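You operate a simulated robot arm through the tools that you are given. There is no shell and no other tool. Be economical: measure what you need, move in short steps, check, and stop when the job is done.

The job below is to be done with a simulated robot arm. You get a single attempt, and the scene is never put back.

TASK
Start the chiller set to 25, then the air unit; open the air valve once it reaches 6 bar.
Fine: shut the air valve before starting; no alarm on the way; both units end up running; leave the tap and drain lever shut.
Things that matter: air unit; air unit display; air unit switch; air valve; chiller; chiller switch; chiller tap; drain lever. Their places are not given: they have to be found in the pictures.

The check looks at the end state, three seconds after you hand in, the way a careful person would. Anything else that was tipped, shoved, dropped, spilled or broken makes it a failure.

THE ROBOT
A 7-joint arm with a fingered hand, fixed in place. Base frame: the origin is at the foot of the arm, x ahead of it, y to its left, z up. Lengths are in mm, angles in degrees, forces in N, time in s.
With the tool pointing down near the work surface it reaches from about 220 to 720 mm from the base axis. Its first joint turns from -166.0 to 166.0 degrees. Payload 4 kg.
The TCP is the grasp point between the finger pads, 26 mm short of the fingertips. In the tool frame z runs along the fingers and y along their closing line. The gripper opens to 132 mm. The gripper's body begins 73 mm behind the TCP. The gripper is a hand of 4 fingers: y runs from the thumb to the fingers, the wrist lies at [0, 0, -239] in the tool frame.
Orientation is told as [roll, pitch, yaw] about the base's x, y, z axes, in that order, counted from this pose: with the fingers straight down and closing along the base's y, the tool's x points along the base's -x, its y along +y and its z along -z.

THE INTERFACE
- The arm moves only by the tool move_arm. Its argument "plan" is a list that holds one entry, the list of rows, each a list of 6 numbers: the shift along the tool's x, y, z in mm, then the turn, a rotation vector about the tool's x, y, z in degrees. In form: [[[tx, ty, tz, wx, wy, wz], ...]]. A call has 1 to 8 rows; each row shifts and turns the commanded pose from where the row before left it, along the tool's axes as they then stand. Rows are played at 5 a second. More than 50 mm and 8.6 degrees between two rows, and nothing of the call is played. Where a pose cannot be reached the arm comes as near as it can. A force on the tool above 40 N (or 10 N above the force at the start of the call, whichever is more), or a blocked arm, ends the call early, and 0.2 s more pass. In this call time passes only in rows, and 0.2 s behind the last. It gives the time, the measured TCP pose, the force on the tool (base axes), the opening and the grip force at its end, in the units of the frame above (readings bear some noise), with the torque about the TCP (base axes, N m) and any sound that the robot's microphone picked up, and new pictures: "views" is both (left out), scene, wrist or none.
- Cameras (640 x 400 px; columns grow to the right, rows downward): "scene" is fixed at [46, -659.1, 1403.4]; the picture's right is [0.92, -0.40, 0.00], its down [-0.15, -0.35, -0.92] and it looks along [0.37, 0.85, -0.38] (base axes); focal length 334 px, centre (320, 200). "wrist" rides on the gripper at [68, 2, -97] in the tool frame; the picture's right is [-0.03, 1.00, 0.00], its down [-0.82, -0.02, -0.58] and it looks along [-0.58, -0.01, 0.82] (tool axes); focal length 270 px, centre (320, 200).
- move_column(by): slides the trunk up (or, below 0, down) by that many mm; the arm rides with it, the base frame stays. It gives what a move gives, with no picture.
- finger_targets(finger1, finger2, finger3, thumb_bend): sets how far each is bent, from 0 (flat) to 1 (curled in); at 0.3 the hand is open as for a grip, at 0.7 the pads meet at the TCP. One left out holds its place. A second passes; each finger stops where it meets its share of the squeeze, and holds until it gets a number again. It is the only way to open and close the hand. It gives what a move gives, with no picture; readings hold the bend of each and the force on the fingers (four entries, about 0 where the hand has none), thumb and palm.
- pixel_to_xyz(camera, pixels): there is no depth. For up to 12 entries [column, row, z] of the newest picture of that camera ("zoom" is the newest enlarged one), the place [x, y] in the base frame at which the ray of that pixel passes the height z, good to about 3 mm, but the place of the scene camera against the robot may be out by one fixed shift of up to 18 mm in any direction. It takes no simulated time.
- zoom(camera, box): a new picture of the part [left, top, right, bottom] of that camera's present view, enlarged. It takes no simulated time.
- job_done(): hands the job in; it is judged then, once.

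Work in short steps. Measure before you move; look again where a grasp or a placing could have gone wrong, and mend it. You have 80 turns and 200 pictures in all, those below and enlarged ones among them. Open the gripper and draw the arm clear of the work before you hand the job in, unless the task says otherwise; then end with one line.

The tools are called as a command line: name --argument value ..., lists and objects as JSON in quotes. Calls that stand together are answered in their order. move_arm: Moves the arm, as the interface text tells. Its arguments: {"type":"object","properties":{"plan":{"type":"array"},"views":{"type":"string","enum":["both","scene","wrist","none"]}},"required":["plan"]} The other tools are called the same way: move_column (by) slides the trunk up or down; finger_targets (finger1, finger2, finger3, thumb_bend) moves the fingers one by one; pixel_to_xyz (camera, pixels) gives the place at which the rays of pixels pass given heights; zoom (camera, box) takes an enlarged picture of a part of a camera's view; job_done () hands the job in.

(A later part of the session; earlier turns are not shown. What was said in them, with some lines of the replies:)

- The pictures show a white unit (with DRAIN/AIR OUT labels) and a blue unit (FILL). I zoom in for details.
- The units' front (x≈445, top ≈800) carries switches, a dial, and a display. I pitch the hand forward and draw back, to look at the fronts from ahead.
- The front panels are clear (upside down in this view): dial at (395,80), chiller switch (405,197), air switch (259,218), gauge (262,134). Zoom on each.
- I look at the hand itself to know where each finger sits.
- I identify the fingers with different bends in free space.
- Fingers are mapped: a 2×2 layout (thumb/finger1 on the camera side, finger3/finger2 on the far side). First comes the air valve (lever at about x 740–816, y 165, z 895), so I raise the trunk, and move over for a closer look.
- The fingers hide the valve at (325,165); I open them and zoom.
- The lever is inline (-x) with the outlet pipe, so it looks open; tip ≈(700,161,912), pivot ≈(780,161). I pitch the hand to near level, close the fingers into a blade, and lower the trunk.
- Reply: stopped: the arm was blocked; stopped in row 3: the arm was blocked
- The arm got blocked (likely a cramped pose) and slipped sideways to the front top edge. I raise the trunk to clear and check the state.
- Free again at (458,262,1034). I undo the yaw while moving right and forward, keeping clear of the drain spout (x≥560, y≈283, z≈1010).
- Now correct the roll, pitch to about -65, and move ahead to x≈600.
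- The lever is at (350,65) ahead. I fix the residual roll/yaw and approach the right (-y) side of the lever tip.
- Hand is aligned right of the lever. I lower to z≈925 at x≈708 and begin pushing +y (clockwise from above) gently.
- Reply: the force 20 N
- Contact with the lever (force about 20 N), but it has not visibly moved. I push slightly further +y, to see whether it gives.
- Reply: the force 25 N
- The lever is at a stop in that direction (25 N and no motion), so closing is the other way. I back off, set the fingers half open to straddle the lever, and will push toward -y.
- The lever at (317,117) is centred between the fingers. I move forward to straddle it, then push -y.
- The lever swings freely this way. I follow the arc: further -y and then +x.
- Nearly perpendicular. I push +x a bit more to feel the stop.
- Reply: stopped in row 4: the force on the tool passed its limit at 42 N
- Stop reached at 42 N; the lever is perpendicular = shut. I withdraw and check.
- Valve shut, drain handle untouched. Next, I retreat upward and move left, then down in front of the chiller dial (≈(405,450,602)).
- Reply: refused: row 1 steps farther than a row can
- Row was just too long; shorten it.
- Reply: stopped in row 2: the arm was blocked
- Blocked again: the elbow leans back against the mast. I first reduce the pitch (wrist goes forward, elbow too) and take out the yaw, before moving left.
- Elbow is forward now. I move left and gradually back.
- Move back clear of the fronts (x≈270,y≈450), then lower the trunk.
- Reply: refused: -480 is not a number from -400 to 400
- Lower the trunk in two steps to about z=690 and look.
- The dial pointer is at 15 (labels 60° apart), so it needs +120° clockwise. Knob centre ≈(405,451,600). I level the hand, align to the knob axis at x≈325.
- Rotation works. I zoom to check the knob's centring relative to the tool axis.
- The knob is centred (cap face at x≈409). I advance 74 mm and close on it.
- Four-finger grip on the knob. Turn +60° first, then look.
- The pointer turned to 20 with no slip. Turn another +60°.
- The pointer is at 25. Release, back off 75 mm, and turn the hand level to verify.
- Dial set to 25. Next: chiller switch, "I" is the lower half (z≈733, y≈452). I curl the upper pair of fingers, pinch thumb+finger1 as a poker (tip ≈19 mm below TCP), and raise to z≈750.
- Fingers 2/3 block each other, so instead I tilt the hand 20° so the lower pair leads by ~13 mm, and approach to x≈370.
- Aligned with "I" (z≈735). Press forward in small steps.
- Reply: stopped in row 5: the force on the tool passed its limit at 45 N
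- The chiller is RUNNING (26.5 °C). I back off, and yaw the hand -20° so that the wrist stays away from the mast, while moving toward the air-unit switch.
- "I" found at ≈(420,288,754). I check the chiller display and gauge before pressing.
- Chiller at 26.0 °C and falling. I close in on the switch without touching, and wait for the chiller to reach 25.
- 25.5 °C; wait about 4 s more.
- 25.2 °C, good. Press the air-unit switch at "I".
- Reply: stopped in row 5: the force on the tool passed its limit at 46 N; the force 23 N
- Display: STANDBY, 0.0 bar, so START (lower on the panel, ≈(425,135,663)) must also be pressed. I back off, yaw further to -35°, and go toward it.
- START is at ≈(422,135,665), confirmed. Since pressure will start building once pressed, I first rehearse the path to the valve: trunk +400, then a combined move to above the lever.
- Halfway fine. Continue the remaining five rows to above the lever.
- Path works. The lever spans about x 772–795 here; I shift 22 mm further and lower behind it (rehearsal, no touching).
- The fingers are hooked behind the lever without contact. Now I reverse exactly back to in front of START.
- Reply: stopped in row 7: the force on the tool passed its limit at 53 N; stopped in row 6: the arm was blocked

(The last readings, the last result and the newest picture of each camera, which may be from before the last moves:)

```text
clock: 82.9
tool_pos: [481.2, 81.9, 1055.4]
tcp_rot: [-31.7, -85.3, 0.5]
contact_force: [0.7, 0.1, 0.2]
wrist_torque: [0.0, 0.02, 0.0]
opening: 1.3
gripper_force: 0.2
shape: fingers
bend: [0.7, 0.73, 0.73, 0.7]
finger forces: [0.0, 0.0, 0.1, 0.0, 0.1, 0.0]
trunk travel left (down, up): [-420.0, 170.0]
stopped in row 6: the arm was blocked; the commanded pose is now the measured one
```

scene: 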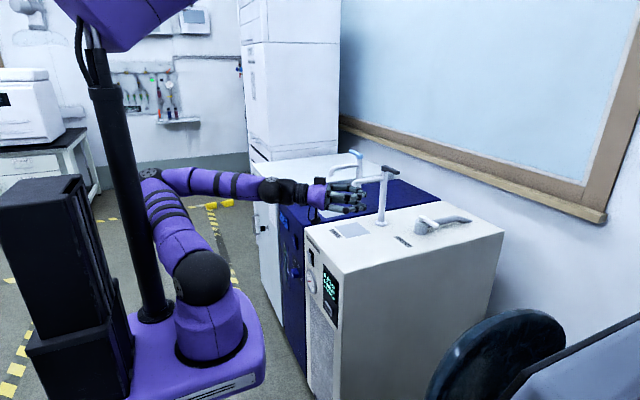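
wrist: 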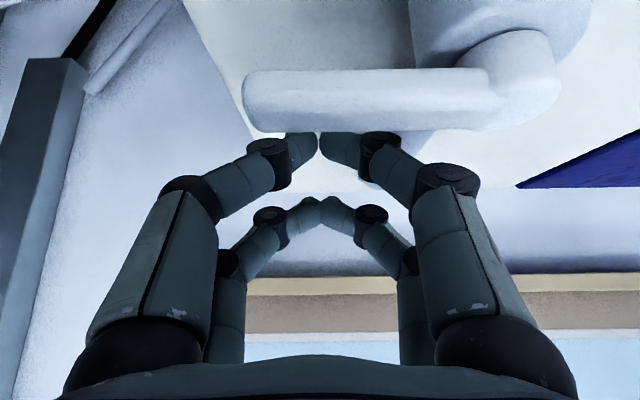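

Something was hit on the way back (53 N), and the elbow took another configuration. I inspect the scene closely before anything else.

zoom --camera "scene" --box '[340, 140, 500, 250]'

zoom --camera "scene" --box '[230, 140, 430, 265]'

zoom --camera "scene" --box '[260, 200, 360, 330]'

zoom --camera "wrist" --box '[0, 0, 640, 400]'

```text
3.64 times, centred on (420, 195) of scene
```

zoom: 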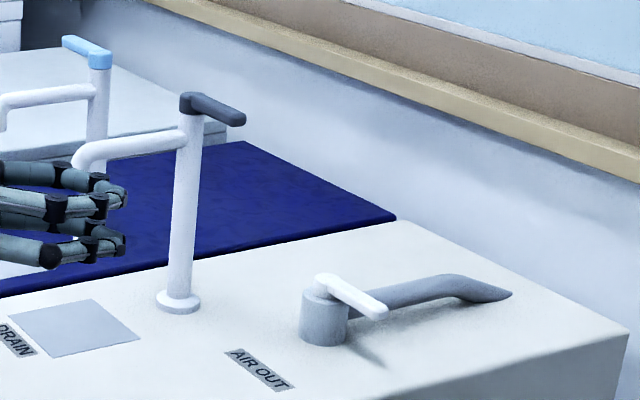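

```text
3.20 times, centred on (330, 202) of scene
```

zoom: 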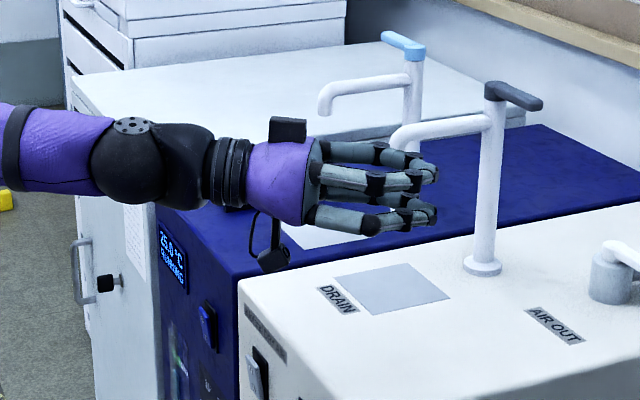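

```text
3.08 times, centred on (310, 265) of scene
```

zoom: 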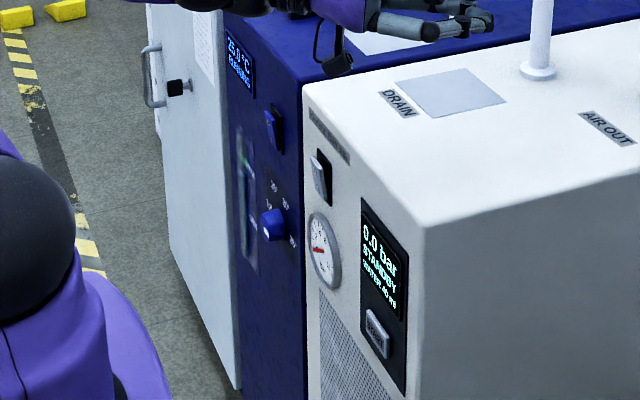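

```text
1.00 times, centred on (320, 200) of wrist (not enlarged: the box is as wide or as high as the picture)
```

zoom: 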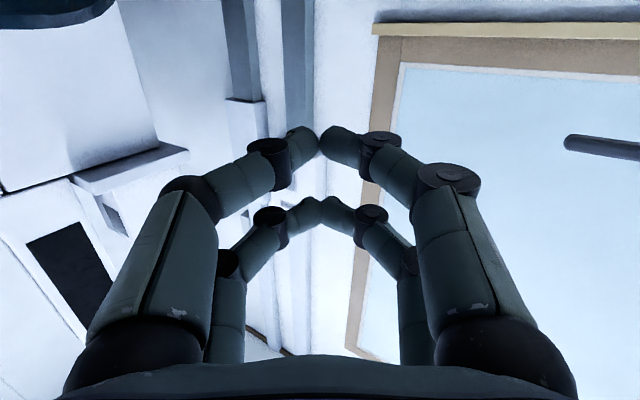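

Luckily nothing was disturbed: valve still shut, taps as before, chiller 25.0 °C, air unit STANDBY. The elbow went to a bad branch by the mast; I raise the trunk and rotate to a steep pitch to bring it upright.

move_column --by 110

move_arm --plan '[[[0, 0, 6, -3.97, 6.4, -0.49], [0, 0, 6, -3.89, 6.4, -0.93], [0, 0, 6, -3.76, 6.4, -1.37], [0, 0, 6, -3.6, 6.4, -1.75], [-3, 0, 6, -3.37, 6.4, -2.15], [-3, 0, 6, -3.11, 6.4, -2.52], [-5, 0, 5, -2.83, 6.4, -2.83], [-5, 0, 5, -2.49, 6.4, -3.13]]]' --views "scene"

```text
clock: 84.3
tool_pos: [481.6, 82.7, 1164.6]
tcp_rot: [-32.2, -85.3, 1.3]
contact_force: [0.0, 0.5, 0.1]
wrist_torque: [-0.02, 0.03, -0.02]
opening: 0.9
gripper_force: 0.1
shape: fingers
bend: [0.7, 0.73, 0.73, 0.7]
finger forces: [0.0, 0.1, 0.0, 0.0, 0.0, 0.1]
trunk travel left (down, up): [-530.0, 60.0]
```

```text
clock: 85.5
tool_pos: [502.3, 4.9, 1199.4]
tcp_rot: [-28.4, -63.4, 0.6]
contact_force: [0.5, 0.9, -0.3]
wrist_torque: [-0.01, -0.02, 0.03]
opening: 1.0
gripper_force: 0.0
shape: fingers
bend: [0.7, 0.74, 0.74, 0.7]
finger forces: [0.0, 0.1, 0.0, 0.0, 0.0, 0.0]
trunk travel left (down, up): [-530.0, 60.0]
stopped in row 5: the arm was blocked; the commanded pose is now the measured one
```

scene: 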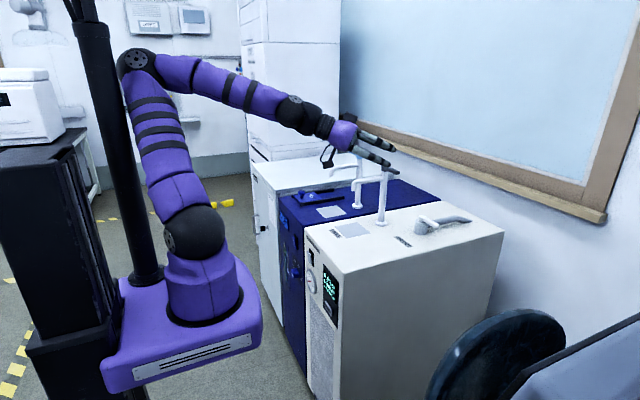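

The elbow rests against the mast. As before, rotate pitch up in place while moving forward.

move_arm --plan '[[[0, 0, 20, 0, 7, 0], [0, 0, 20, 0, 7, 0], [-5, 0, 20, 0, 7, 0], [-10, 0, 10, 0, 7, 0]]]' --views "scene"

```text
clock: 86.5
tool_pos: [559.2, -29.0, 1173.8]
tcp_rot: [-15.4, -37.2, -15.6]
contact_force: [0.4, 0.6, -0.1]
wrist_torque: [0.01, 0.01, -0.01]
opening: 0.9
gripper_force: 0.1
shape: fingers
bend: [0.7, 0.74, 0.74, 0.7]
finger forces: [0.0, 0.0, 0.0, 0.0, 0.1, 0.0]
trunk travel left (down, up): [-530.0, 60.0]
```

scene: 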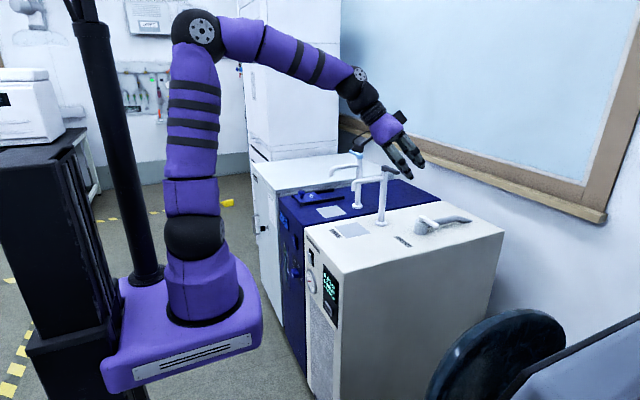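

Elbow is upright again. I remove roll/yaw and move left as before.

move_arm --plan '[[[0, 35, 0, -4.7, -1.65, -6], [0, 35, 0, -4.7, -1.65, -6], [0, 40, 0, -7.7, 0, 0], [0, 40, 0, -7.7, 0, 0], [20, 43, -12, 0, 0, 0], [20, 43, -12, 0, 0, 0], [20, 43, -12, 0, 0, 0], [20, 43, -12, 0, 0, 0]]]' --views "none"

move_arm --plan '[[[35, 20, -25, 0, 0, 0], [35, 20, -25, 0, 0, 0], [35, 20, -25, 0, 0, 0], [35, 20, -25, 0, 0, 0], [35, 20, -25, 0, 0, 0]]]' --views "scene"

```text
clock: 88.2
tool_pos: [500.4, 286.3, 1136.9]
tcp_rot: [-0.2, -37.2, 0.1]
contact_force: [-0.2, 0.4, -0.6]
wrist_torque: [-0.02, 0.0, 0.0]
opening: 0.9
gripper_force: 0.0
shape: fingers
bend: [0.7, 0.74, 0.74, 0.7]
finger forces: [0.0, 0.1, 0.1, 0.0, 0.0, 0.1]
trunk travel left (down, up): [-530.0, 60.0]
```

```text
clock: 89.5
tool_pos: [287.7, 384.6, 1127.8]
tcp_rot: [-0.1, -37.2, -0.1]
contact_force: [0.4, 0.4, -0.1]
wrist_torque: [0.01, 0.02, -0.01]
opening: 1.0
gripper_force: 0.1
shape: fingers
bend: [0.7, 0.74, 0.74, 0.7]
finger forces: [0.0, 0.1, 0.0, 0.0, 0.0, 0.0]
trunk travel left (down, up): [-530.0, 60.0]
```

scene: 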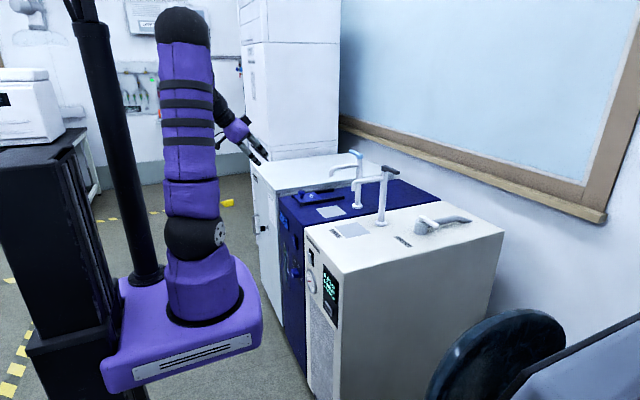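

Good posture. Continue: y≈450, pitch -65, and lower the trunk.

move_arm --plan '[[[5, 32, 0, 0, -7, 0], [5, 32, 0, 0, -7, 0], [0, 0, 0, 0, -7, 0], [0, 0, 0, 0, -7, 0]]]' --views "none"

move_column --by -400

move_column --by -110

move_arm --plan '[[[-20, 0, 0, 0, -8, 0], [-20, 0, 0, 0, -8, 0], [-20, 0, 10, 0, -8, 0], [-20, 0, 10, 0, -8, 0], [0, 0, 10, 0, -8, 0], [0, 0, 10, 0, -5, 0]]]' --views "scene"

```text
clock: 90.5
tool_pos: [280.2, 449.8, 1122.6]
tcp_rot: [-0.1, -65.3, 0.0]
contact_force: [0.3, -0.5, 0.2]
wrist_torque: [0.02, -0.03, 0.03]
opening: 0.9
gripper_force: 0.0
shape: fingers
bend: [0.7, 0.74, 0.74, 0.7]
finger forces: [0.0, 0.1, 0.0, 0.0, 0.1, 0.0]
trunk travel left (down, up): [-530.0, 60.0]
```

```text
clock: 94.3
tool_pos: [280.6, 451.6, 722.6]
tcp_rot: [-0.2, -65.3, 0.1]
contact_force: [-0.5, -0.9, 0.1]
wrist_torque: [0.01, 0.01, -0.01]
opening: 1.1
gripper_force: 0.0
shape: fingers
bend: [0.7, 0.74, 0.74, 0.7]
finger forces: [0.0, 0.0, 0.0, 0.0, 0.1, 0.0]
trunk travel left (down, up): [-130.0, 460.0]
```

```text
clock: 95.7
tool_pos: [279.7, 449.5, 612.4]
tcp_rot: [-0.2, -65.1, 0.0]
contact_force: [0.0, 0.1, -0.7]
wrist_torque: [0.01, 0.0, 0.02]
opening: 0.8
gripper_force: 0.0
shape: fingers
bend: [0.7, 0.74, 0.74, 0.7]
finger forces: [0.0, 0.1, 0.0, 0.0, 0.0, 0.0]
trunk travel left (down, up): [-20.0, 570.0]
```

```text
clock: 97.1
tool_pos: [337.1, 448.7, 692.4]
tcp_rot: [-179.7, -69.6, 179.7]
contact_force: [0.4, -0.6, 1.6]
wrist_torque: [0.02, 0.03, 0.02]
opening: 1.0
gripper_force: 0.0
shape: fingers
bend: [0.7, 0.74, 0.74, 0.7]
finger forces: [0.1, 0.1, 0.0, 0.1, 0.0, 0.0]
trunk travel left (down, up): [-20.0, 570.0]
```

scene: 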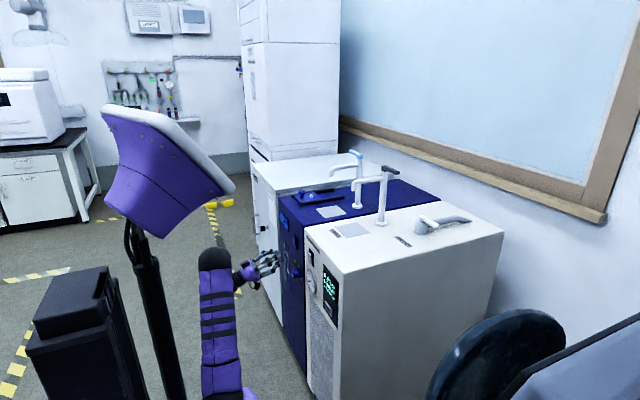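

Now yaw -35° in place, then move right to the spot before START.

move_arm --plan '[[[0, 0, -5, 6.58, 0, -2.4], [0, 0, 0, 6.58, 0, -2.4], [0, 0, 0, 6.58, 0, -2.4], [0, 0, 0, 6.58, 0, -2.4], [0, 0, 5, 6.58, 0, -2.4]]]' --views "none"

move_arm --plan '[[[12.5, -37, 24.8, 0, 0, 0], [12.5, -37, 24.8, 0, 0, 0], [12.5, -37, 24.8, 0, 0, 0], [12.5, -37, 24.8, 0, 0, 0], [12.5, -37, 24.8, 0, 0, 0], [12.5, -37, 24.8, 0, 0, 0]]]'

```text
clock: 98.3
tool_pos: [337.5, 446.7, 693.0]
tcp_rot: [-180.0, -69.7, 144.8]
contact_force: [0.5, -0.8, -0.1]
wrist_torque: [-0.01, -0.01, 0.0]
opening: 1.0
gripper_force: 0.1
shape: fingers
bend: [0.7, 0.74, 0.74, 0.7]
finger forces: [0.0, 0.1, 0.0, 0.0, 0.1, 0.0]
trunk travel left (down, up): [-20.0, 570.0]
```

```text
clock: 99.7
tool_pos: [344.0, 168.7, 673.9]
tcp_rot: [179.9, -69.7, 145.0]
contact_force: [0.0, 0.1, 0.2]
wrist_torque: [0.0, 0.01, -0.01]
opening: 1.1
gripper_force: 0.1
shape: fingers
bend: [0.7, 0.74, 0.74, 0.7]
finger forces: [0.0, 0.0, 0.1, 0.1, 0.1, 0.0]
trunk travel left (down, up): [-20.0, 570.0]
```

scene: 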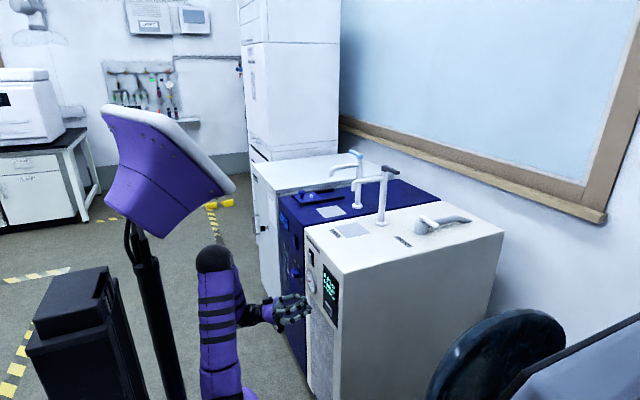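
wrist: 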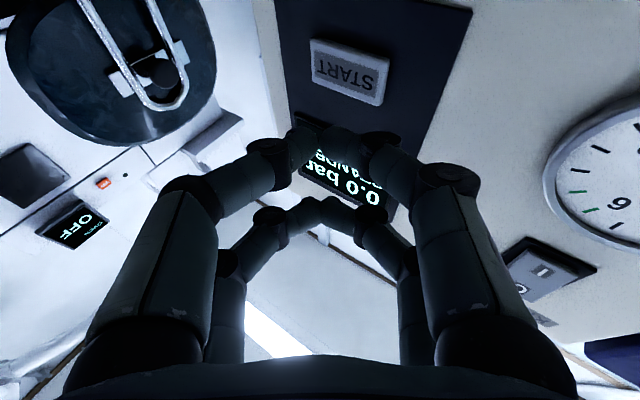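

In position. Press START in small steps.

move_arm --plan '[[[14.1, 7.6, 36, 0, 0, 0], [1.7, 3.4, 4.6, 0, 0, 0], [1.1, 2.3, 3.1, 0, 0, 0], [1.1, 2.3, 3.1, 0, 0, 0], [1.1, 2.3, 3.1, 0, 0, 0], [1.1, 2.3, 3.1, 0, 0, 0]]]' --views "scene"

zoom --camera "scene" --box '[290, 240, 360, 330]'

```text
clock: 101.1
tool_pos: [401.7, 155.5, 672.5]
tcp_rot: [-180.0, -69.7, 145.1]
contact_force: [-15.4, 4.6, 1.9]
wrist_torque: [0.04, 0.2, 0.07]
opening: 0.1
gripper_force: 9.4
shape: fingers
bend: [0.73, 0.74, 0.74, 0.69]
finger forces: [18.4, 0.0, 0.1, 0.0, 0.0, 0.0]
trunk travel left (down, up): [-20.0, 570.0]
heard: click
```

scene: 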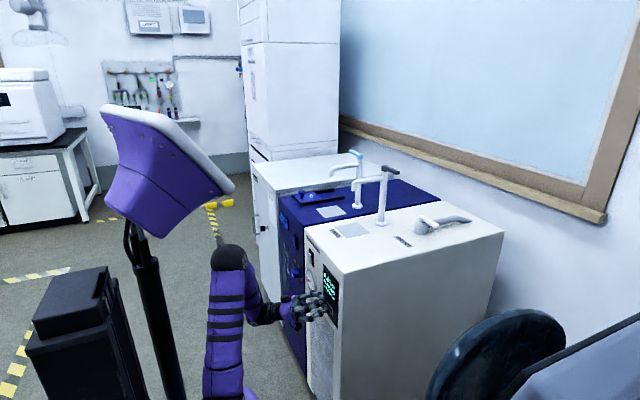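

```text
4.44 times, centred on (325, 285) of scene
```

zoom: 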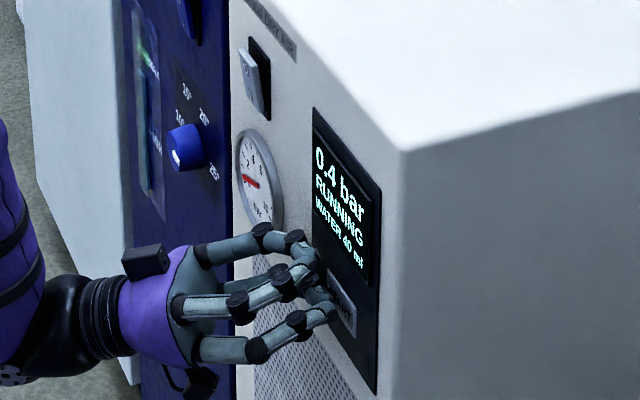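

Air unit RUNNING, 0.4 bar. I go directly via the rehearsed path to the valve.

move_arm --plan '[[[-10.2, -10.6, -25.8, 0, 0, 0], [-10.2, -10.6, -25.8, 0, 0, 0]]]' --views "none"

move_column --by 400

zoom --camera "scene" --box '[290, 240, 360, 330]'

move_arm --plan '[[[24.9, 21.4, 35.7, -3.36, 7, 0.99], [20.6, 18.8, 39.7, -3.45, 7, 0.58], [15.8, 16.1, 42.9, -3.5, 7, 0.15], [10.4, 13.4, 45.4, -3.49, 7, -0.27], [4.7, 10.5, 47.1, -3.43, 7, -0.7]]]' --views "scene"

zoom --camera "scene" --box '[290, 240, 360, 330]'

```text
clock: 101.7
tool_pos: [346.3, 168.8, 674.3]
tcp_rot: [180.0, -69.9, 144.9]
contact_force: [-0.7, 0.0, -0.4]
wrist_torque: [-0.03, -0.01, 0.02]
opening: 1.0
gripper_force: 0.0
shape: fingers
bend: [0.7, 0.74, 0.74, 0.7]
finger forces: [0.0, 0.0, 0.0, 0.0, 0.0, 0.0]
trunk travel left (down, up): [-20.0, 570.0]
```

```text
clock: 105.5
tool_pos: [345.0, 169.3, 1072.8]
tcp_rot: [180.1, -69.8, 144.9]
contact_force: [-0.2, 0.1, -0.1]
wrist_torque: [0.01, -0.02, -0.01]
opening: 0.9
gripper_force: 0.2
shape: fingers
bend: [0.7, 0.74, 0.74, 0.7]
finger forces: [0.1, 0.0, 0.1, 0.0, 0.1, 0.0]
trunk travel left (down, up): [-420.0, 170.0]
```

```text
4.44 times, centred on (325, 285) of scene
```

zoom: 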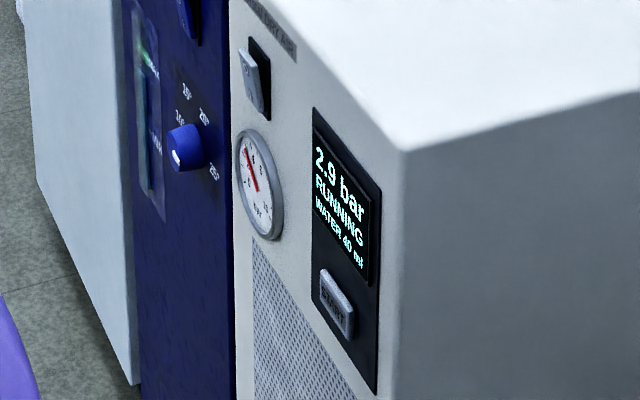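

```text
clock: 106.7
tool_pos: [577.3, 132.9, 1018.2]
tcp_rot: [-0.4, -75.2, -17.1]
contact_force: [0.3, 0.6, 0.6]
wrist_torque: [-0.01, 0.03, -0.03]
opening: 0.8
gripper_force: 0.0
shape: fingers
bend: [0.7, 0.74, 0.74, 0.7]
finger forces: [0.0, 0.0, 0.0, 0.0, 0.0, 0.0]
trunk travel left (down, up): [-420.0, 170.0]
```

scene: 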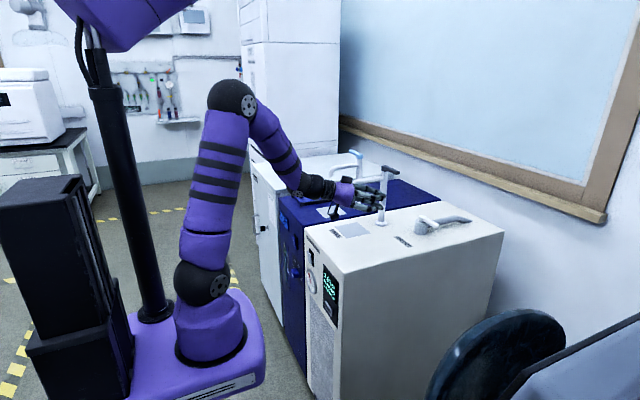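

```text
4.44 times, centred on (325, 285) of scene
```

zoom: 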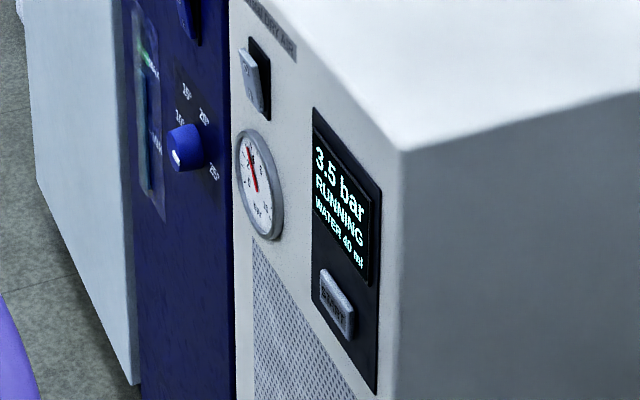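

3.5 bar at t=106.7 (≈0.55 bar/s), so 6 bar at about t≈111.4. Continue to the hook position behind the lever.

move_arm --plan '[[[-1.2, 7.8, 47.8, -3.32, 7, -1.11], [-7.2, 4.9, 47.7, -3.16, 7, -1.51], [-13.1, 2, 46.6, -2.95, 7, -1.88], [-18.7, -0.9, 44.8, -2.7, 7, -2.23], [-23.9, -3.8, 42, -2.41, 7, -2.54], [-16.9, 2, 14.1, 0, 0, 0], [10.6, 2, 12.6, 0, 0, 0], [10.6, 0, 12.6, 0, 0, 0]]]'

zoom --camera "scene" --box '[290, 240, 360, 330]'

zoom --camera "scene" --box '[380, 180, 480, 250]'

```text
clock: 108.5
tool_pos: [835.3, 105.5, 930.9]
tcp_rot: [-0.1, -40.2, 0.0]
contact_force: [0.0, 0.0, 0.4]
wrist_torque: [0.04, 0.01, 0.0]
opening: 0.7
gripper_force: 0.1
shape: fingers
bend: [0.7, 0.74, 0.74, 0.7]
finger forces: [0.1, 0.0, 0.0, 0.0, 0.0, 0.1]
trunk travel left (down, up): [-420.0, 170.0]
```

scene: 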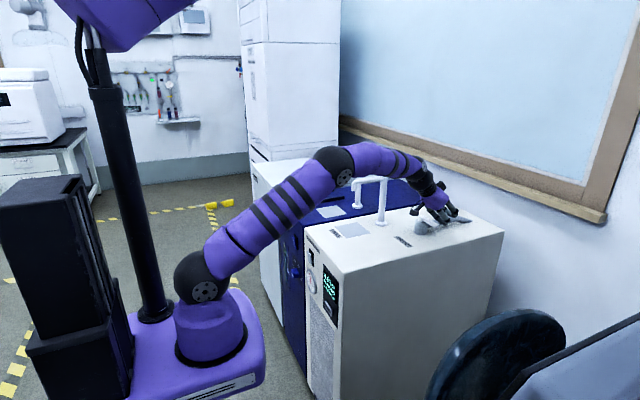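
wrist: 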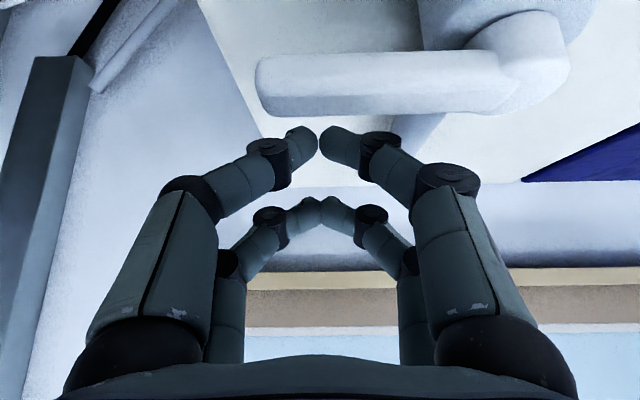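

```text
4.44 times, centred on (325, 285) of scene
```

zoom: 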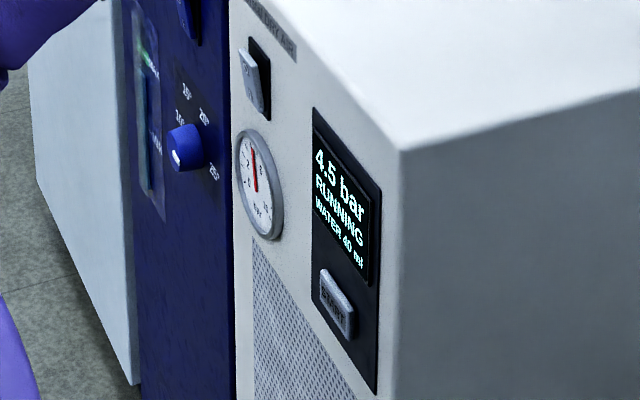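

```text
5.71 times, centred on (430, 215) of scene
```

zoom: 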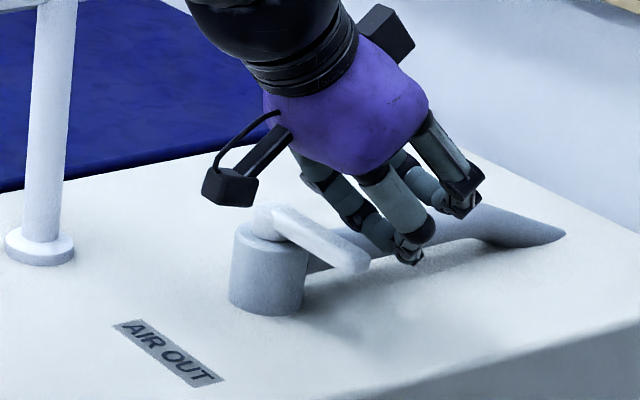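

4.5 bar; in place. Lower 8 mm and wait near 1.6 s.

move_arm --plan '[[[5.1, 0, 6.1, 0, 0, 0], [0, 0, 0, 0, 0, 0], [0, 0, 0, 0, 0, 0], [0, 0, 0, 0, 0, 0], [0, 0, 0, 0, 0, 0], [0, 0, 0, 0, 0, 0], [0, 0, 0, 0, 0, 0], [0, 0, 0, 0, 0, 0]]]' --views "none"

zoom --camera "scene" --box '[290, 240, 360, 330]'

```text
clock: 110.3
tool_pos: [833.8, 104.2, 921.4]
tcp_rot: [-0.2, -40.2, 0.0]
contact_force: [-0.5, 0.5, 0.9]
wrist_torque: [0.02, -0.01, 0.0]
opening: 1.1
gripper_force: 0.1
shape: fingers
bend: [0.7, 0.74, 0.74, 0.7]
finger forces: [0.0, 0.1, 0.0, 0.0, 0.1, 0.0]
trunk travel left (down, up): [-420.0, 170.0]
```

```text
4.44 times, centred on (325, 285) of scene
```

zoom: 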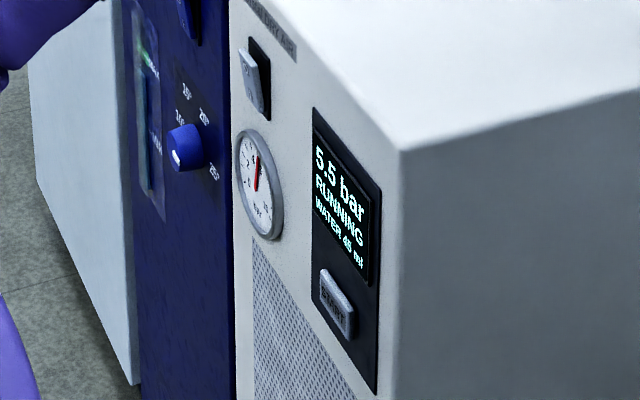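

5.5 bar. Wait another 1.2 s to pass 6 bar.

move_arm --plan '[[[0, 0, 0, 0, 0, 0], [0, 0, 0, 0, 0, 0], [0, 0, 0, 0, 0, 0], [0, 0, 0, 0, 0, 0], [0, 0, 0, 0, 0, 0]]]' --views "none"

zoom --camera "scene" --box '[290, 240, 360, 330]'

```text
clock: 111.5
tool_pos: [833.9, 104.4, 922.4]
tcp_rot: [-0.2, -40.2, 0.0]
contact_force: [0.0, -0.4, -0.2]
wrist_torque: [-0.01, -0.03, 0.02]
opening: 0.9
gripper_force: 0.0
shape: fingers
bend: [0.7, 0.74, 0.74, 0.7]
finger forces: [0.0, 0.0, 0.0, 0.0, 0.0, 0.0]
trunk travel left (down, up): [-420.0, 170.0]
```

```text
4.44 times, centred on (325, 285) of scene
```

zoom: 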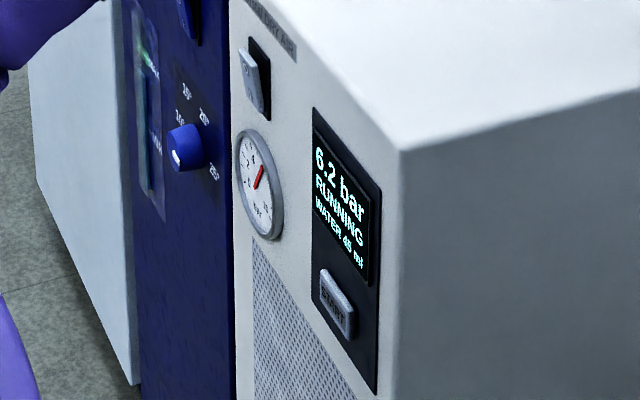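

6.2 bar: open the valve now, pulling the lever -x and swinging it round to +y.

move_arm --plan '[[[12.3, 0, -10.3, 0, 0, 0], [12.3, 1, -10.3, 0, 0, 0], [12.3, 2, -10.3, 0, 0, 0], [12.3, 5, -10.3, 0, 0, 0], [11.5, 9, -9.6, 0, 0, 0], [10, 12, -8.4, 0, 0, 0], [6.1, 12, -5.1, 0, 0, 0], [0, 8, 0, 0, 0, 0]]]'

zoom --camera "scene" --box '[380, 180, 480, 250]'

zoom --camera "scene" --box '[290, 240, 360, 330]'

```text
clock: 113.2
tool_pos: [738.5, 133.0, 928.5]
tcp_rot: [-0.7, -40.9, -0.6]
contact_force: [-4.4, -16.5, 13.1]
wrist_torque: [0.03, 0.25, 0.35]
opening: 0.1
gripper_force: 10.5
shape: fingers
bend: [0.7, 0.74, 0.74, 0.67]
finger forces: [21.0, 0.0, 0.1, 0.0, 0.0, 0.0]
trunk travel left (down, up): [-420.0, 170.0]
stopped in row 8: the force on the tool passed its limit at 42 N (the readings are from after the stop); the commanded pose is now the measured one
```

scene: 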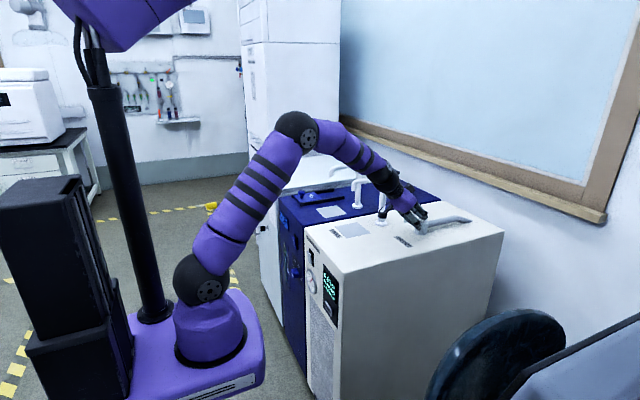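
wrist: 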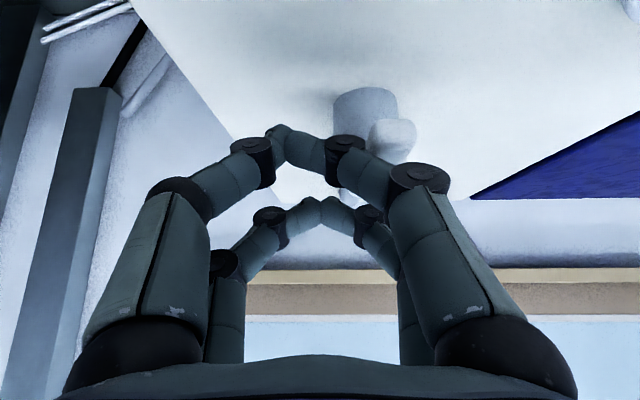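

```text
5.71 times, centred on (430, 215) of scene
```

zoom: 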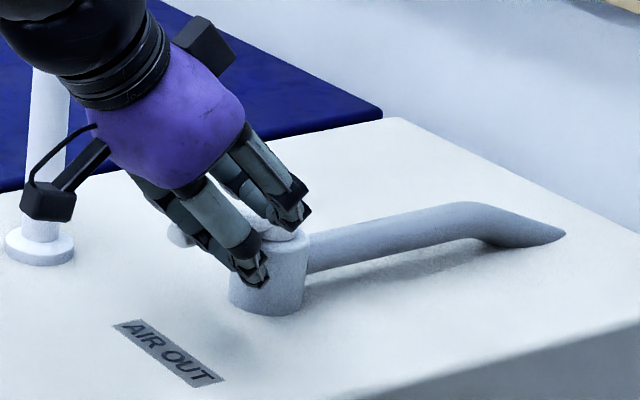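

```text
4.44 times, centred on (325, 285) of scene
```

zoom: 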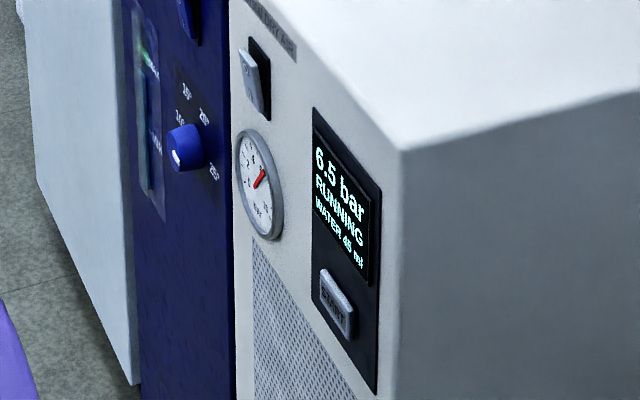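

Valve open, pressure holding at 6.5 bar. I back off -y, go straight up, then raise the trunk.

move_arm --plan '[[[0, -12, 0, 0, 0, 0], [0, -12, 0, 0, 0, 0], [-19, 0, -23, 0, 0, 0], [-26, 0, -31, 0, 0, 0], [-26, 0, -31, 0, 0, 0]]]' --views "none"

move_column --by 120

move_arm --plan '[[[30, -5, -25, 0, 0, 0], [30, -5, -25, 0, 0, 0], [30, -5, -25, 0, 0, 0], [30, -5, -25, 0, 0, 0]]]' --views "scene"

zoom --camera "scene" --box '[340, 140, 500, 250]'

zoom --camera "scene" --box '[260, 200, 360, 330]'

```text
clock: 114.4
tool_pos: [735.5, 116.4, 1036.4]
tcp_rot: [-0.6, -40.6, -0.3]
contact_force: [-0.3, -0.9, 0.4]
wrist_torque: [0.0, -0.02, 0.01]
opening: 0.9
gripper_force: 0.2
shape: fingers
bend: [0.7, 0.74, 0.74, 0.7]
finger forces: [0.1, 0.0, 0.0, 0.0, 0.0, 0.1]
trunk travel left (down, up): [-420.0, 170.0]
```

```text
clock: 115.9
tool_pos: [737.1, 117.1, 1154.9]
tcp_rot: [-0.5, -40.5, -0.3]
contact_force: [0.2, 0.9, -0.2]
wrist_torque: [-0.01, -0.03, 0.0]
opening: 1.1
gripper_force: 0.1
shape: fingers
bend: [0.7, 0.74, 0.74, 0.7]
finger forces: [0.0, 0.0, 0.1, 0.1, 0.0, 0.0]
trunk travel left (down, up): [-540.0, 50.0]
```

```text
clock: 116.9
tool_pos: [579.4, 100.1, 1155.6]
tcp_rot: [-0.4, -40.6, -0.4]
contact_force: [-0.7, 1.2, 0.2]
wrist_torque: [0.0, -0.01, -0.01]
opening: 0.8
gripper_force: 0.1
shape: fingers
bend: [0.7, 0.74, 0.74, 0.7]
finger forces: [0.1, 0.0, 0.0, 0.0, 0.1, 0.1]
trunk travel left (down, up): [-540.0, 50.0]
```

scene: 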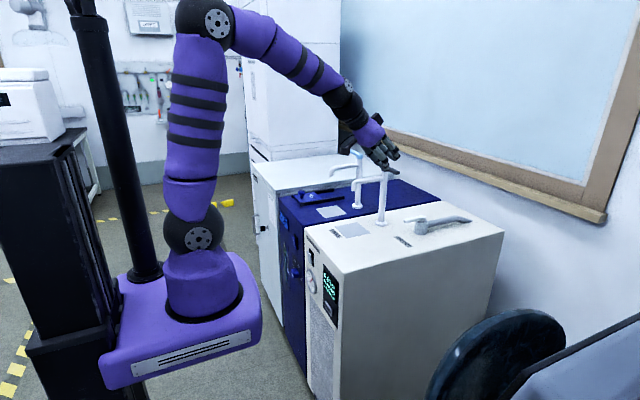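

```text
3.64 times, centred on (420, 195) of scene
```

zoom: 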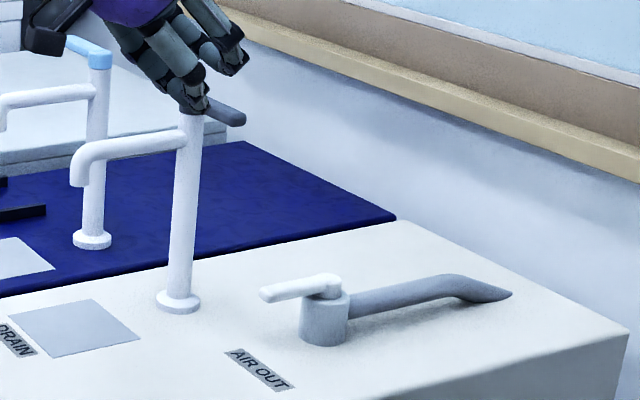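

```text
3.08 times, centred on (310, 265) of scene
```

zoom: 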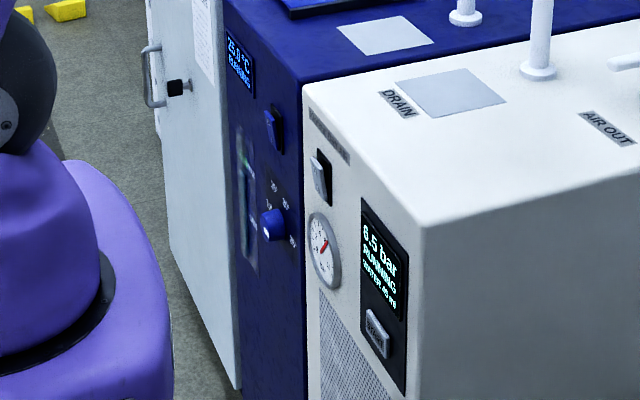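

Everything is as wanted: valve open, 6.5 bar RUNNING, chiller 25.0 °C RUNNING, drain/tap shut. Now I retreat well clear (higher, left and back) and open the hand.

move_column --by 45

move_arm --plan '[[[0, 42, 0, 0, 0, 0], [0, 42, 0, 0, 0, 0], [20, 40, -15, 0, 0, 0], [20, 40, -15, 0, 0, 0], [30, 25, -25, 0, 0, 0], [30, 25, -25, 0, 0, 0], [30, 25, -25, 0, 0, 0], [30, 25, -25, 0, 0, 0]]]' --views "none"

finger_targets --finger1 0.3 --finger2 0.3 --finger3 0.3 --thumb_bend 0.3

move_arm --plan '[[[0, 0, 0, 0, 0, 0]]]' --views "scene"

zoom --camera "scene" --box '[250, 140, 500, 320]'

```text
clock: 117.8
tool_pos: [580.8, 100.5, 1200.7]
tcp_rot: [-0.5, -40.5, -0.3]
contact_force: [-0.7, -0.1, 0.5]
wrist_torque: [-0.01, 0.03, 0.03]
opening: 1.1
gripper_force: 0.1
shape: fingers
bend: [0.7, 0.74, 0.74, 0.7]
finger forces: [0.0, 0.0, 0.0, 0.0, 0.0, 0.0]
trunk travel left (down, up): [-585.0, 5.0]
```

```text
clock: 119.6
tool_pos: [374.0, 369.1, 1197.0]
tcp_rot: [-0.7, -40.5, -0.3]
contact_force: [0.5, -0.1, -0.3]
wrist_torque: [-0.01, 0.01, 0.0]
opening: 1.0
gripper_force: 0.1
shape: fingers
bend: [0.7, 0.74, 0.74, 0.7]
finger forces: [0.1, 0.1, 0.1, 0.1, 0.0, 0.1]
trunk travel left (down, up): [-585.0, 5.0]
```

```text
clock: 120.6
tool_pos: [376.1, 369.7, 1194.6]
tcp_rot: [-0.5, -40.5, -0.3]
contact_force: [-0.3, 0.8, -0.2]
wrist_torque: [0.04, -0.01, -0.02]
opening: 132.1
gripper_force: 0.1
shape: fingers
bend: [0.3, 0.3, 0.3, 0.3]
finger forces: [0.1, 0.0, 0.0, 0.1, 0.0, 0.0]
trunk travel left (down, up): [-585.0, 5.0]
```

```text
clock: 121.0
tool_pos: [374.0, 368.3, 1197.0]
tcp_rot: [-0.6, -40.6, -0.2]
contact_force: [1.0, -0.1, 0.2]
wrist_torque: [0.0, 0.04, 0.05]
opening: 132.3
gripper_force: 0.1
shape: fingers
bend: [0.3, 0.3, 0.3, 0.3]
finger forces: [0.1, 0.0, 0.0, 0.0, 0.0, 0.0]
trunk travel left (down, up): [-585.0, 5.0]
```

scene: 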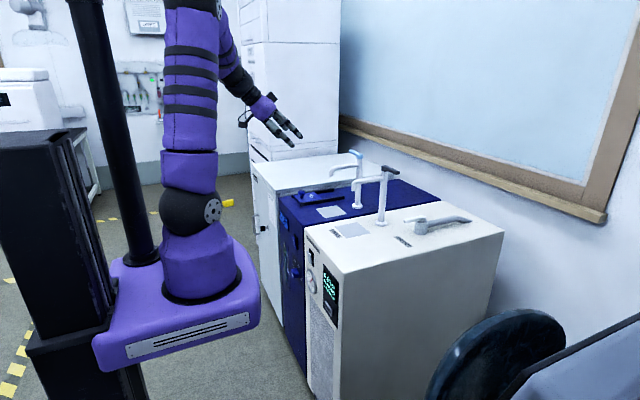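

```text
2.22 times, centred on (375, 230) of scene
```

zoom: 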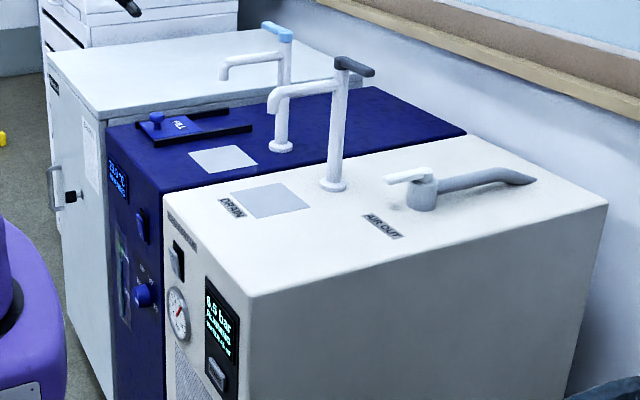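

The arm is clear with the hand open, both units are running at 6.5 bar, the valve is open, and the tap and drain are shut. I hand in.

job_done

```text
The job is handed in.
```

The job is done and handed in. I shut the air valve first, set the chiller to 25 and started it, then started the air unit and opened the valve at 6.2 bar. At hand-in both units were running with pressure steady at 6.5 bar, no alarm had shown, and the tap and drain lever were shut. During a rehearsal move before the air unit started, the hand hit something near the air unit's top (53 N). The pictures afterwards showed nothing moved or damaged.
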